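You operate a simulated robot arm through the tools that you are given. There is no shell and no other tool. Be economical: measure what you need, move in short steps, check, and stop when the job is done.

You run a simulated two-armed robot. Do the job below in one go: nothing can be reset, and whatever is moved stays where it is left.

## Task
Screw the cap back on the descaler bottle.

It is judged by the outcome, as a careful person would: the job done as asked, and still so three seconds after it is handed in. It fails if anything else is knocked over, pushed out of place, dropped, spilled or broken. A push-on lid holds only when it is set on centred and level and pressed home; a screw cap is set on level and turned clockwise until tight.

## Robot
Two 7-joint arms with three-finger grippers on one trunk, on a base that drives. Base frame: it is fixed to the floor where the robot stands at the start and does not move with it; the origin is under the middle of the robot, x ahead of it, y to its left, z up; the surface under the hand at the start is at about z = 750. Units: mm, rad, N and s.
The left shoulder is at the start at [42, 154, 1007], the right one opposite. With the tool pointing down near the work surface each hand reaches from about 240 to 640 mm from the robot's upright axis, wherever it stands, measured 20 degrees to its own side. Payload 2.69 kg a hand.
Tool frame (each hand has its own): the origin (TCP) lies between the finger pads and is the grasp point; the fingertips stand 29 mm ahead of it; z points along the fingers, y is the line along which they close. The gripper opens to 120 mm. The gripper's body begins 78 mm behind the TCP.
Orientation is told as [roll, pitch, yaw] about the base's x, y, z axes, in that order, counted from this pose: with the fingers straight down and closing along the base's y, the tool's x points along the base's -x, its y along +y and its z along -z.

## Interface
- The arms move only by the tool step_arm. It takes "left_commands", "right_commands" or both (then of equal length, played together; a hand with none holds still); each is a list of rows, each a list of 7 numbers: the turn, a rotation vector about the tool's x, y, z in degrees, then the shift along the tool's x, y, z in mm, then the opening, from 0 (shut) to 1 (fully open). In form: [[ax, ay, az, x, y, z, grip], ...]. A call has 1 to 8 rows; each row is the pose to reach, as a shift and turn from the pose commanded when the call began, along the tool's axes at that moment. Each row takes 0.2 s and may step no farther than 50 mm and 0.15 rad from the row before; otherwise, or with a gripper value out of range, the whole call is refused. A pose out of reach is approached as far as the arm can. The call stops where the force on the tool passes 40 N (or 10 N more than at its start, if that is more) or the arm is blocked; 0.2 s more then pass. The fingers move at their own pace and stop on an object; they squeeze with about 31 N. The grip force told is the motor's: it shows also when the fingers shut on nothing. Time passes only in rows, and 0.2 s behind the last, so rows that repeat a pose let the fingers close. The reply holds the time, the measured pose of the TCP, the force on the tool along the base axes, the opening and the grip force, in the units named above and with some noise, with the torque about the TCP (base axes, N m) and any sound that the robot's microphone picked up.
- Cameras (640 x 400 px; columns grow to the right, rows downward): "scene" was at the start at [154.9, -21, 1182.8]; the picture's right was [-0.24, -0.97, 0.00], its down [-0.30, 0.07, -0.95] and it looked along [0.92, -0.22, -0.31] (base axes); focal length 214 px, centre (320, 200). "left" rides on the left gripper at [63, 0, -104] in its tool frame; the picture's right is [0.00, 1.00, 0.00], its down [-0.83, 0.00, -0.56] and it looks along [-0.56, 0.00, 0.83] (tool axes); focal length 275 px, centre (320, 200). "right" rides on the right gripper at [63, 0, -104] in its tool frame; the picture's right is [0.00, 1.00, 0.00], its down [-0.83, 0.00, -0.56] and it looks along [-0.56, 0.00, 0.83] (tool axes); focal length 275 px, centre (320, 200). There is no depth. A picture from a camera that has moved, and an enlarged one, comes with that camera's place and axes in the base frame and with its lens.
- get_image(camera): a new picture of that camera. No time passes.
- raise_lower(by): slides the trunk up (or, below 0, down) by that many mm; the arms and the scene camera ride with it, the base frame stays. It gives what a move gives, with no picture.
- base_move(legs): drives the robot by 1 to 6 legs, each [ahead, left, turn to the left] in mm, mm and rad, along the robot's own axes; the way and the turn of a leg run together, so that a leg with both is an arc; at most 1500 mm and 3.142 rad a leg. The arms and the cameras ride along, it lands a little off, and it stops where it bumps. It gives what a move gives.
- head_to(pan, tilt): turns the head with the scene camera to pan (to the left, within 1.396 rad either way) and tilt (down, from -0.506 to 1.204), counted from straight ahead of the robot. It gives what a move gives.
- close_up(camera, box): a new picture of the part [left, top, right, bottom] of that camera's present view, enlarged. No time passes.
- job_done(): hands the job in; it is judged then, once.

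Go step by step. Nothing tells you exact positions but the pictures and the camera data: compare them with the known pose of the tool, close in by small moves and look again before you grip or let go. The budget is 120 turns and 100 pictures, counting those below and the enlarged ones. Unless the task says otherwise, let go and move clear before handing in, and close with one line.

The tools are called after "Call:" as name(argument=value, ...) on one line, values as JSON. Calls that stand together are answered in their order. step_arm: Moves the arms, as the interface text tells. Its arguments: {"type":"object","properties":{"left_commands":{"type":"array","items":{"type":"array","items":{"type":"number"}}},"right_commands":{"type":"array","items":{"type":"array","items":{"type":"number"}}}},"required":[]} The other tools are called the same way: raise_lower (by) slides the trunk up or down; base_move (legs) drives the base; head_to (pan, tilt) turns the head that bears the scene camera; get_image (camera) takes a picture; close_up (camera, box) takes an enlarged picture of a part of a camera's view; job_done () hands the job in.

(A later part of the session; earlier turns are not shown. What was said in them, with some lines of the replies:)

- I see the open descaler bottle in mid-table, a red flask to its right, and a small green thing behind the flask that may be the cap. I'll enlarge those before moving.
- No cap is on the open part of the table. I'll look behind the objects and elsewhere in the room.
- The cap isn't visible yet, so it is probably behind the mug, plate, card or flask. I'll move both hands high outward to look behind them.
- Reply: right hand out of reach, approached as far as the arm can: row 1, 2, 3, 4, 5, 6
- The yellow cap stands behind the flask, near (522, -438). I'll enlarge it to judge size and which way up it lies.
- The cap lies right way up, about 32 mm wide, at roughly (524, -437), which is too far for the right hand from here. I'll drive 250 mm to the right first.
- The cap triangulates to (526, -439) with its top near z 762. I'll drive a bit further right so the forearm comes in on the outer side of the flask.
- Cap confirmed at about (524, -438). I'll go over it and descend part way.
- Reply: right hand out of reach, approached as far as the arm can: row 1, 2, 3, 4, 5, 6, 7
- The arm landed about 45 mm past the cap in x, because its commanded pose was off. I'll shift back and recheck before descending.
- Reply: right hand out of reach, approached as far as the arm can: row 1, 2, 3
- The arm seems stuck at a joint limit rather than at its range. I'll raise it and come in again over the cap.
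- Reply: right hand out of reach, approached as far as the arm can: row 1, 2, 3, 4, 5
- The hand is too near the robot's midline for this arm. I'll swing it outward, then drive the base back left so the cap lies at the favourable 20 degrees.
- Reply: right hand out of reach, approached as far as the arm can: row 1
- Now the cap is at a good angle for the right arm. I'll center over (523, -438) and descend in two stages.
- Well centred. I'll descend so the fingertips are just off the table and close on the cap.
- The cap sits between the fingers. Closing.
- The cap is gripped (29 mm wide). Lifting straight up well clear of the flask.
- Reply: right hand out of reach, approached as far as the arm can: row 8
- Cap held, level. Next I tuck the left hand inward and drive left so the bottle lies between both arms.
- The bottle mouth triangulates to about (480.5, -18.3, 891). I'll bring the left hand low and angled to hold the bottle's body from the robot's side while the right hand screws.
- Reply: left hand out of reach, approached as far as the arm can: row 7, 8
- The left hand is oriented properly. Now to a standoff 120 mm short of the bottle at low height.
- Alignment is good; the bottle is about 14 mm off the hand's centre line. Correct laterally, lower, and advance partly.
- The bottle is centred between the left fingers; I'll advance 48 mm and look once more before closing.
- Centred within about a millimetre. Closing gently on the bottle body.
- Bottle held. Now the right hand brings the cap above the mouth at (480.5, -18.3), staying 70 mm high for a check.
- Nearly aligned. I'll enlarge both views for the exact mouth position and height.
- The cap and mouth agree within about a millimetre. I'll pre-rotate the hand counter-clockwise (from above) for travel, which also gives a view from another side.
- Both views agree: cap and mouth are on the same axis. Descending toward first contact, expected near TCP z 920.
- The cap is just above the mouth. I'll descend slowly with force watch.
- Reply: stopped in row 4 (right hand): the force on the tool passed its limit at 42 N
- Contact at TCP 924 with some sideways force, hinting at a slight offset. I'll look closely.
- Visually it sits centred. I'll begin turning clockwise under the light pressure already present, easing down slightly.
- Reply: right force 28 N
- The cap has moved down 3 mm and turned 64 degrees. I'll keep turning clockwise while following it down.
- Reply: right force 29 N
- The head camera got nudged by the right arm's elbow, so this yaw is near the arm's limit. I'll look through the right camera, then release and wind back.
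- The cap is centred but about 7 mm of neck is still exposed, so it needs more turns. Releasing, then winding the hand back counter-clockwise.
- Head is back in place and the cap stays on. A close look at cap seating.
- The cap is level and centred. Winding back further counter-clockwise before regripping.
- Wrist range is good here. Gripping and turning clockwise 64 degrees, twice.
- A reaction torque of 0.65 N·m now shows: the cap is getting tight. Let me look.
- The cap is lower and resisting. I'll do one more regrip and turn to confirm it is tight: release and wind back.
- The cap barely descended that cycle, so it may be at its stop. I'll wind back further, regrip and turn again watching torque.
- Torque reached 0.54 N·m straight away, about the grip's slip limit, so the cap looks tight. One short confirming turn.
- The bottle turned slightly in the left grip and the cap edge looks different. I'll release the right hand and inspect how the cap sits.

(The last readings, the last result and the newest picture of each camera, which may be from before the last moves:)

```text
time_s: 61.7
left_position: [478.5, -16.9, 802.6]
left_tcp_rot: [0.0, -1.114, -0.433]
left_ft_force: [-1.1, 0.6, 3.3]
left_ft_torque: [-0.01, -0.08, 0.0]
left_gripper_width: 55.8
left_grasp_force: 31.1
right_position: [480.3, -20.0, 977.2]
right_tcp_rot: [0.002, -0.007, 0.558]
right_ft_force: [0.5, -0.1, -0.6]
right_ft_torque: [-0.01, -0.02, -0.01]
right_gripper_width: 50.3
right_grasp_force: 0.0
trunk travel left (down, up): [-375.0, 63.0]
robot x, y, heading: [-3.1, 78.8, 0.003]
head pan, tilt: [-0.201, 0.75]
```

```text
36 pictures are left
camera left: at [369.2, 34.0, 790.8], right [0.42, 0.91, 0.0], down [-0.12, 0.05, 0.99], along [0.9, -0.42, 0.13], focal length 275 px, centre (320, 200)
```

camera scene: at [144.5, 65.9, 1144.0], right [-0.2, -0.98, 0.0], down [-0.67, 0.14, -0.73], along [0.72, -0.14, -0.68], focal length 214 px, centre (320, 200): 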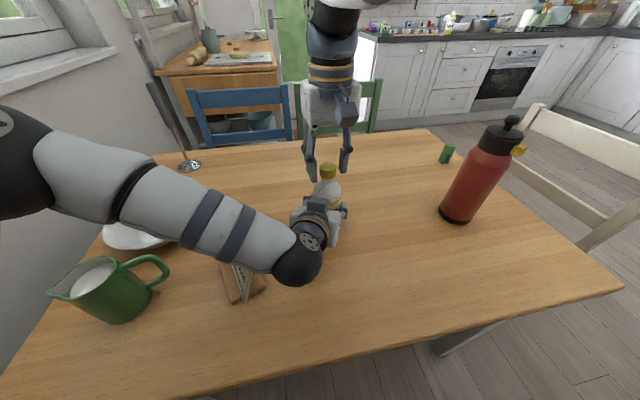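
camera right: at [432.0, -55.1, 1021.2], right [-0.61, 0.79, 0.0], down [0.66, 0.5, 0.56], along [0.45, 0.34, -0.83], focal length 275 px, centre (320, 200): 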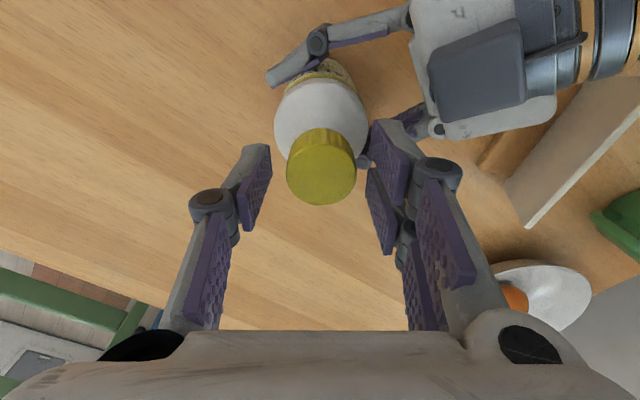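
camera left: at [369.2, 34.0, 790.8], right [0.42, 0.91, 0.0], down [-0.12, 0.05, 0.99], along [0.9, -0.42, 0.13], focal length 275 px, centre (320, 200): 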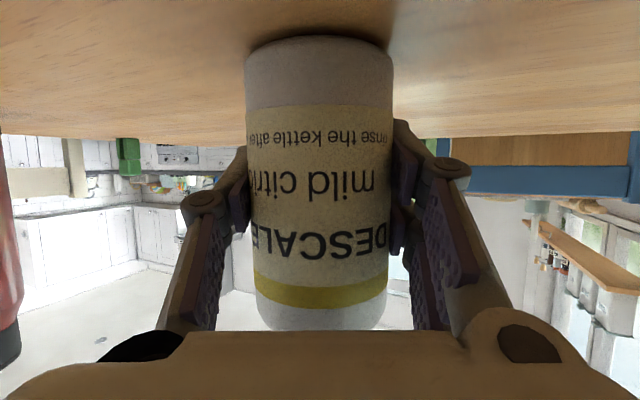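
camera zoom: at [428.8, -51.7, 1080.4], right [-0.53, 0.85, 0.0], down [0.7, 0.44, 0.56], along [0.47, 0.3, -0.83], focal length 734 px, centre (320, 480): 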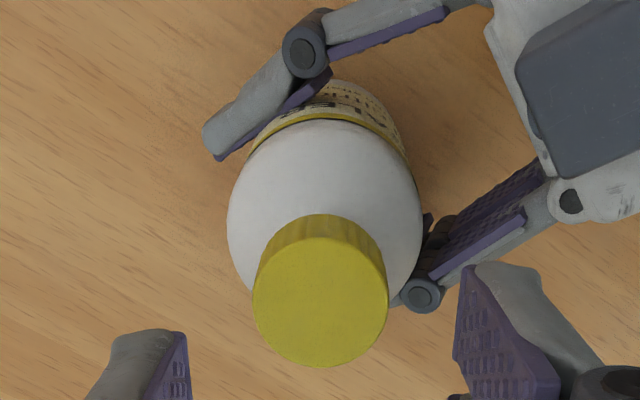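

The cap sits level and centred, and the bottle turned along with it in the left grip, so the joint is tight. For certainty I'll do one more well-centred grip and turn.

Call:
step_arm(right_commands=[[0, 0, -8, -1.9, 1.2, 0, 0.42], [0, 0, -16, -1.9, 1.2, 0, 0.42], [0, 0, -24, -1.9, 1.2, 0, 0.42], [0, 0, -32, -1.9, 1.2, 0, 0.42], [0, 0, -40, -1.9, 1.2, 0, 0.42], [0, 0, -40, -1.9, 1.2, 30, 0.42], [0, 0, -40, -1.9, 1.2, 60, 0.42], [0, 0, -40, -1.9, 1.2, 60, 0.42]])

Call:
close_up(camera="right", box=[240, 80, 400, 230])

Call:
step_arm(right_commands=[[0, 0, 0, 0, 0, 0, 0.3], [0, 0, 0, 0, 0, 0, 0.1], [0, 0, 0, 0, 0, 0, 0.1], [0, 0, 0, 0, 0, 0.5, 0.1]])

Call:
close_up(camera="right", box=[280, 110, 360, 170])

Call:
step_arm(right_commands=[[0, 0, 6, 0, 0, 0.2, 0.1], [0, 0, 12, 0, 0, 0.4, 0.1], [0, 0, 18, 0, 0, 0.6, 0.1], [0, 0, 18, 0, 0, 0.6, 0.1]])

Call:
close_up(camera="right", box=[280, 110, 360, 170])

Call:
get_image(camera="left")

```text
time_s: 63.5
left_position: [479.0, -18.9, 802.7]
left_tcp_rot: [-0.001, -1.116, -0.434]
left_ft_force: [-0.5, 0.0, 1.4]
left_ft_torque: [0.0, -0.13, 0.01]
left_gripper_width: 56.2
left_grasp_force: 31.5
right_position: [481.3, -17.4, 914.6]
right_tcp_rot: [-0.007, -0.004, 1.257]
right_ft_force: [0.5, -0.6, -0.2]
right_ft_torque: [0.01, 0.01, -0.03]
right_gripper_width: 50.3
right_grasp_force: 0.0
trunk travel left (down, up): [-375.0, 63.0]
robot x, y, heading: [1.0, 80.8, 0.003]
head pan, tilt: [-0.201, 0.75]
```

```text
2.67 times, centred on (320, 155) of right
camera zoom: at [463.6, -76.7, 1020.1], right [-0.95, 0.3, 0.0], down [0.25, 0.79, 0.56], along [0.17, 0.53, -0.83], focal length 734 px, centre (320, 320)
```

zoom: 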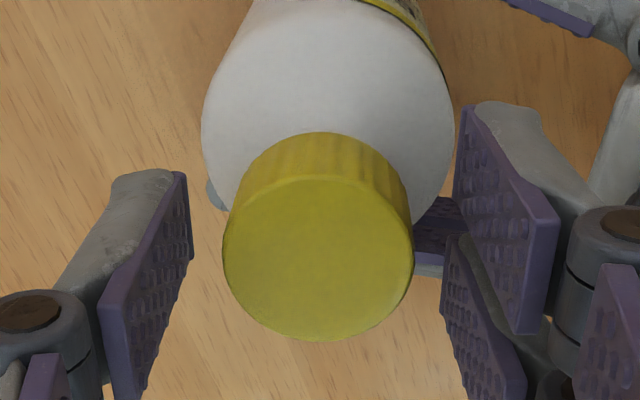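

```text
time_s: 64.5
left_position: [478.8, -18.0, 802.3]
left_tcp_rot: [-0.001, -1.117, -0.431]
left_ft_force: [1.3, 1.2, 0.5]
left_ft_torque: [-0.26, -0.14, -0.01]
left_gripper_width: 55.9
left_grasp_force: 30.9
right_position: [480.9, -17.2, 916.1]
right_tcp_rot: [-0.003, -0.003, 1.256]
right_ft_force: [-1.3, -1.3, 0.8]
right_ft_torque: [0.07, 0.35, 0.01]
right_gripper_width: 28.8
right_grasp_force: 30.8
trunk travel left (down, up): [-375.0, 63.0]
robot x, y, heading: [-0.4, 82.4, 0.001]
head pan, tilt: [-0.201, 0.75]
```

```text
6.67 times, centred on (320, 140) of right
camera zoom: at [463.7, -76.5, 1019.9], right [-0.95, 0.3, 0.0], down [0.25, 0.79, 0.56], along [0.17, 0.53, -0.83], focal length 1835 px, centre (320, 600)
```

zoom: 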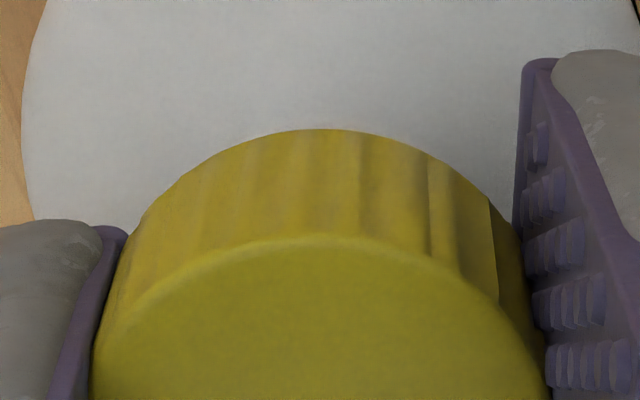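

```text
time_s: 65.5
left_position: [478.9, -18.4, 801.8]
left_tcp_rot: [-0.001, -1.116, -0.433]
left_ft_force: [1.6, -1.2, 0.6]
left_ft_torque: [0.07, -0.19, -0.49]
left_gripper_width: 55.8
left_grasp_force: 30.7
right_position: [483.2, -17.5, 915.5]
right_tcp_rot: [-0.005, -0.006, 0.941]
right_ft_force: [-1.4, 1.1, 0.1]
right_ft_torque: [0.1, 0.23, 0.44]
right_gripper_width: 28.6
right_grasp_force: 30.9
trunk travel left (down, up): [-375.0, 63.0]
robot x, y, heading: [-1.7, 77.5, -0.004]
head pan, tilt: [-0.201, 0.75]
```

```text
6.67 times, centred on (320, 140) of right
camera zoom: at [446.9, -66.7, 1019.3], right [-0.81, 0.58, 0.0], down [0.48, 0.67, 0.56], along [0.33, 0.45, -0.83], focal length 1835 px, centre (320, 600)
```

zoom: 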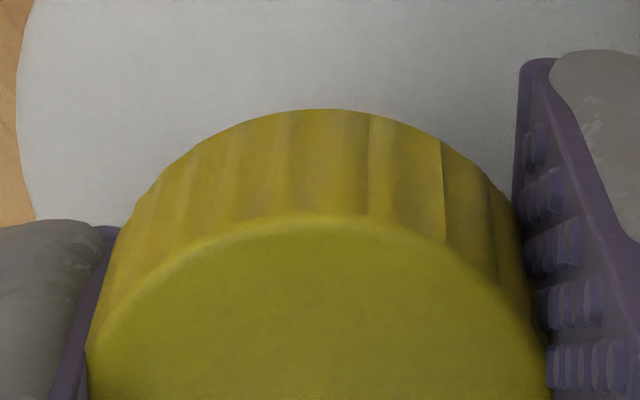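

```text
32 pictures are left
camera left: at [369.3, 33.7, 790.7], right [0.42, 0.91, 0.0], down [-0.12, 0.05, 0.99], along [0.9, -0.42, 0.13], focal length 275 px, centre (320, 200)
```

left: 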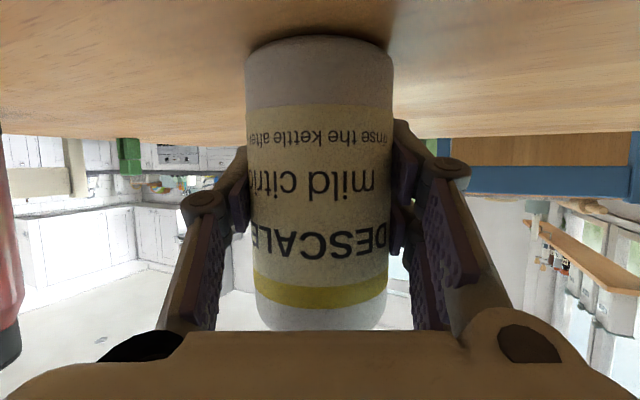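

The ribs show the cap stays fixed while the fingers slip on it: it is fully tight. Now release the right hand and rise clear.

Call:
step_arm(right_commands=[[0, 0, 0, 0, 0, 0, 0.25], [0, 0, 0, 0, 0, 0, 0.42], [0, 0, 0, 0, 0, 0, 0.42], [0, 0, 0, 0, 0, -40, 0.42], [0, 0, 0, 0, 0, -80, 0.42], [0, 0, 0, 0, 0, -110, 0.42]])

Call:
step_arm(left_commands=[[0, 0, 0, 0, 0, 0, 0.47], [0, 0, 0, 0, 0, 0, 0.5], [0, 0, 0, 0, 0, 0, 0.6], [0, 0, 0, 0, 0, 0, 0.8], [0, 0, 0, 0, 0, 0, 1], [0, 0, 0, 0, 0, 0, 1]])

Call:
get_image(camera="left")

Call:
get_image(camera="scene")

```text
time_s: 66.9
left_position: [478.2, -18.2, 803.3]
left_tcp_rot: [-0.002, -1.115, -0.432]
left_ft_force: [-1.0, 0.4, 0.6]
left_ft_torque: [-0.03, -0.04, -0.01]
left_gripper_width: 56.2
left_grasp_force: 31.2
right_position: [481.0, -16.9, 1026.7]
right_tcp_rot: [-0.001, -0.003, 0.942]
right_ft_force: [0.5, 0.1, 0.1]
right_ft_torque: [-0.01, -0.02, 0.02]
right_gripper_width: 50.4
right_grasp_force: 0.0
trunk travel left (down, up): [-375.0, 63.0]
robot x, y, heading: [0.5, 79.4, 0.001]
head pan, tilt: [-0.201, 0.75]
```

```text
time_s: 68.3
left_position: [478.0, -18.2, 801.9]
left_tcp_rot: [-0.004, -1.115, -0.431]
left_ft_force: [0.2, 0.1, 1.0]
left_ft_torque: [-0.02, -0.01, -0.03]
left_gripper_width: 120.1
left_grasp_force: 0.1
right_position: [481.0, -18.0, 1025.5]
right_tcp_rot: [-0.004, -0.006, 0.944]
right_ft_force: [-0.5, -0.7, 0.5]
right_ft_torque: [-0.01, -0.01, 0.0]
right_gripper_width: 50.5
right_grasp_force: 0.0
trunk travel left (down, up): [-375.0, 63.0]
robot x, y, heading: [0.4, 82.9, 0.007]
head pan, tilt: [-0.201, 0.75]
```

```text
31 pictures are left
camera left: at [369.4, 33.8, 790.7], right [0.42, 0.91, 0.0], down [-0.12, 0.05, 0.99], along [0.9, -0.42, 0.13], focal length 275 px, centre (320, 200)
```

left: 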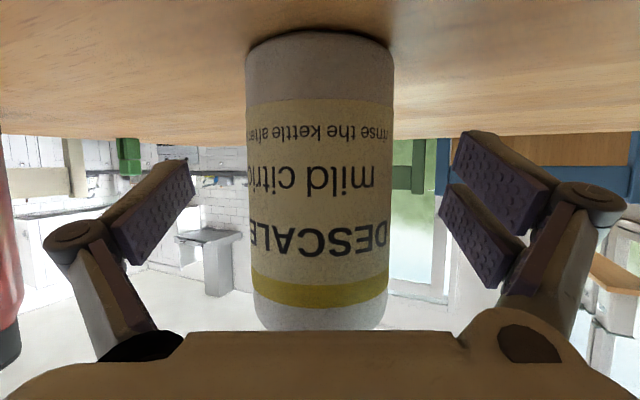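

```text
30 pictures are left
camera scene: at [145.4, 65.8, 1143.9], right [-0.2, -0.98, 0.0], down [-0.67, 0.14, -0.73], along [0.72, -0.14, -0.68], focal length 214 px, centre (320, 200)
```

scene: 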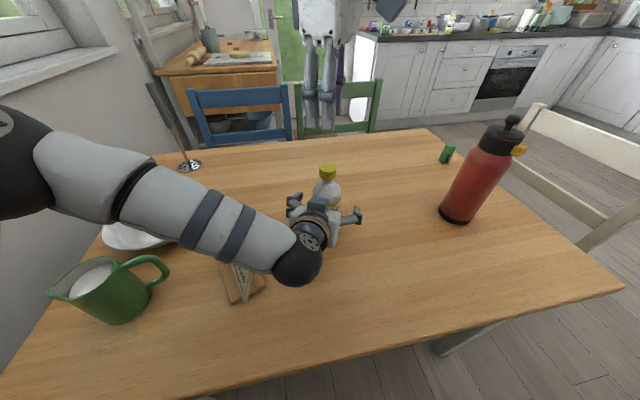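

Bottle stands freely. Backing the left hand out along the same path.

Call:
step_arm(left_commands=[[0, 0, 0, 0, 0, -25, 1], [0, 0, 0, 0, 0, -50, 1], [0, 0, 0, -10, -3, -80, 1], [0, 0, 0, -36, -13, -108, 1], [0, 0, 0, -70, 0, -120, 1], [0, 0, 0, -70, 0, -120, 1]])

Call:
get_image(camera="scene")

Call:
close_up(camera="scene", box=[200, 150, 380, 320])

```text
time_s: 69.7
left_position: [409.3, 13.2, 919.8]
left_tcp_rot: [0.001, -1.115, -0.432]
left_ft_force: [-0.7, -0.2, -1.3]
left_ft_torque: [-0.01, 0.02, -0.01]
left_gripper_width: 120.1
left_grasp_force: 0.0
right_position: [480.4, -17.2, 1025.8]
right_tcp_rot: [-0.004, -0.005, 0.943]
right_ft_force: [-0.2, 0.3, 0.2]
right_ft_torque: [0.0, 0.02, -0.03]
right_gripper_width: 50.7
right_grasp_force: 0.0
trunk travel left (down, up): [-375.0, 63.0]
robot x, y, heading: [2.1, 81.3, -0.001]
head pan, tilt: [-0.201, 0.75]
```

```text
29 pictures are left
camera scene: at [145.5, 65.6, 1143.8], right [-0.2, -0.98, 0.0], down [-0.67, 0.14, -0.73], along [0.72, -0.14, -0.68], focal length 214 px, centre (320, 200)
```

scene: 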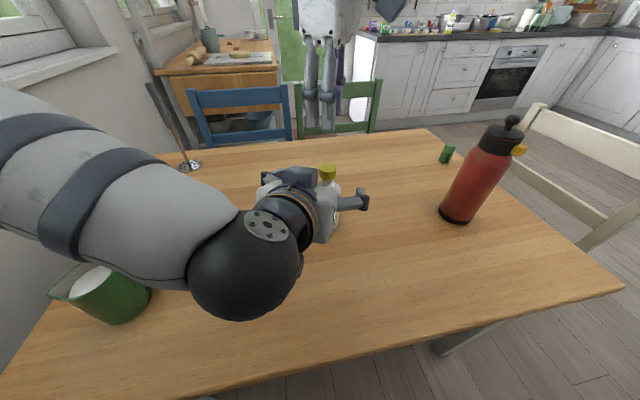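

```text
2.35 times, centred on (290, 235) of scene
camera zoom: at [145.5, 65.6, 1143.8], right [-0.2, -0.98, 0.0], down [-0.67, 0.14, -0.73], along [0.72, -0.14, -0.68], focal length 505 px, centre (391, 118)
```

zoom: 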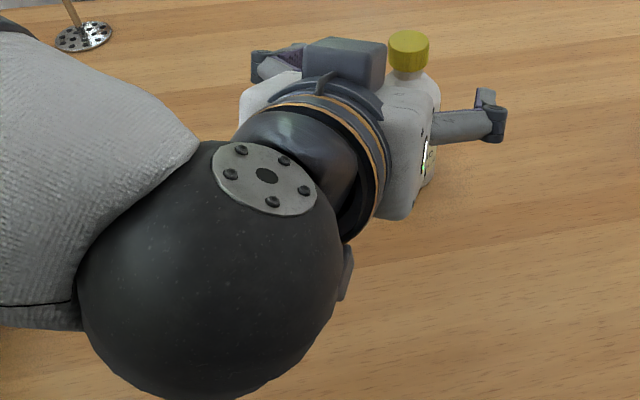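

Clear of the bottle; lifting the left hand a bit further away, then a final check.

Call:
step_arm(left_commands=[[0, 0, 0, -20, 15, -20, 1], [0, 0, 0, -45, 35, -30, 1], [0, 0, 0, -70, 60, -35, 1], [0, 0, 0, -80, 95, -35, 1], [0, 0, 0, -80, 130, -35, 1], [0, 0, 0, -80, 130, -35, 1]])

Call:
get_image(camera="scene")

Call:
close_up(camera="scene", box=[290, 140, 370, 240])

```text
time_s: 71.1
left_position: [467.5, 130.8, 1004.9]
left_tcp_rot: [-0.001, -1.117, -0.432]
left_ft_force: [0.4, 0.1, -0.4]
left_ft_torque: [-0.02, 0.01, -0.04]
left_gripper_width: 120.0
left_grasp_force: 0.0
right_position: [480.9, -17.5, 1026.8]
right_tcp_rot: [-0.004, -0.007, 0.942]
right_ft_force: [0.5, 0.8, -0.5]
right_ft_torque: [0.0, -0.01, -0.04]
right_gripper_width: 50.4
right_grasp_force: 0.0
trunk travel left (down, up): [-375.0, 63.0]
robot x, y, heading: [2.3, 81.3, 0.0]
head pan, tilt: [-0.201, 0.75]
```

```text
27 pictures are left
camera scene: at [145.4, 65.5, 1143.9], right [-0.2, -0.98, 0.0], down [-0.67, 0.14, -0.73], along [0.72, -0.14, -0.68], focal length 214 px, centre (320, 200)
```

scene: 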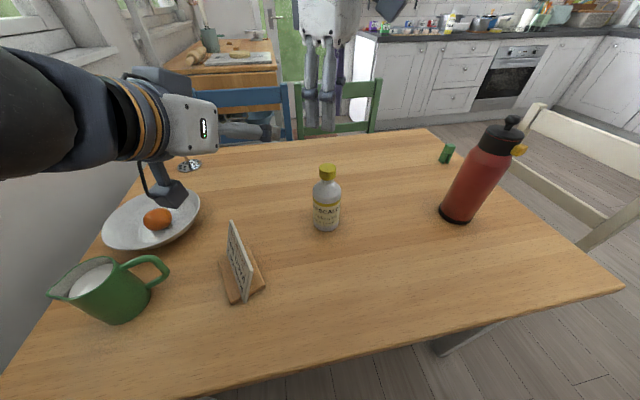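

```text
4.00 times, centred on (330, 190) of scene
camera zoom: at [145.4, 65.5, 1143.9], right [-0.2, -0.98, 0.0], down [-0.67, 0.14, -0.73], along [0.72, -0.14, -0.68], focal length 858 px, centre (280, 240)
```

zoom: 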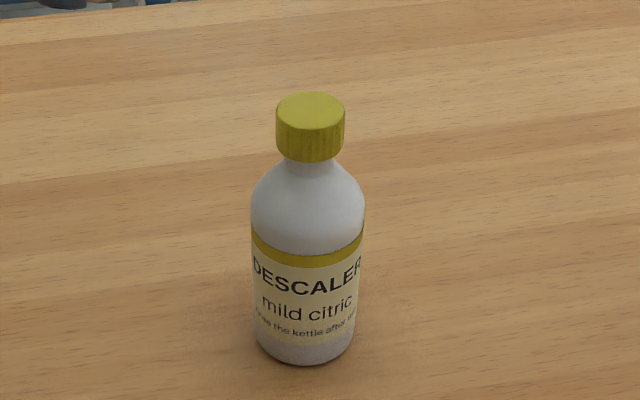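

The bottle stands where it was with its cap on, level and tight. Both hands are clear and everything else is where it was, so I'm handing in.

Call:
job_done()

```text
The job is handed in.
```

The descaler bottle's cap is back on, level and turned clockwise until the fingers slipped on it. The bottle stands where it was, turned slightly, and nothing else on the table was moved.
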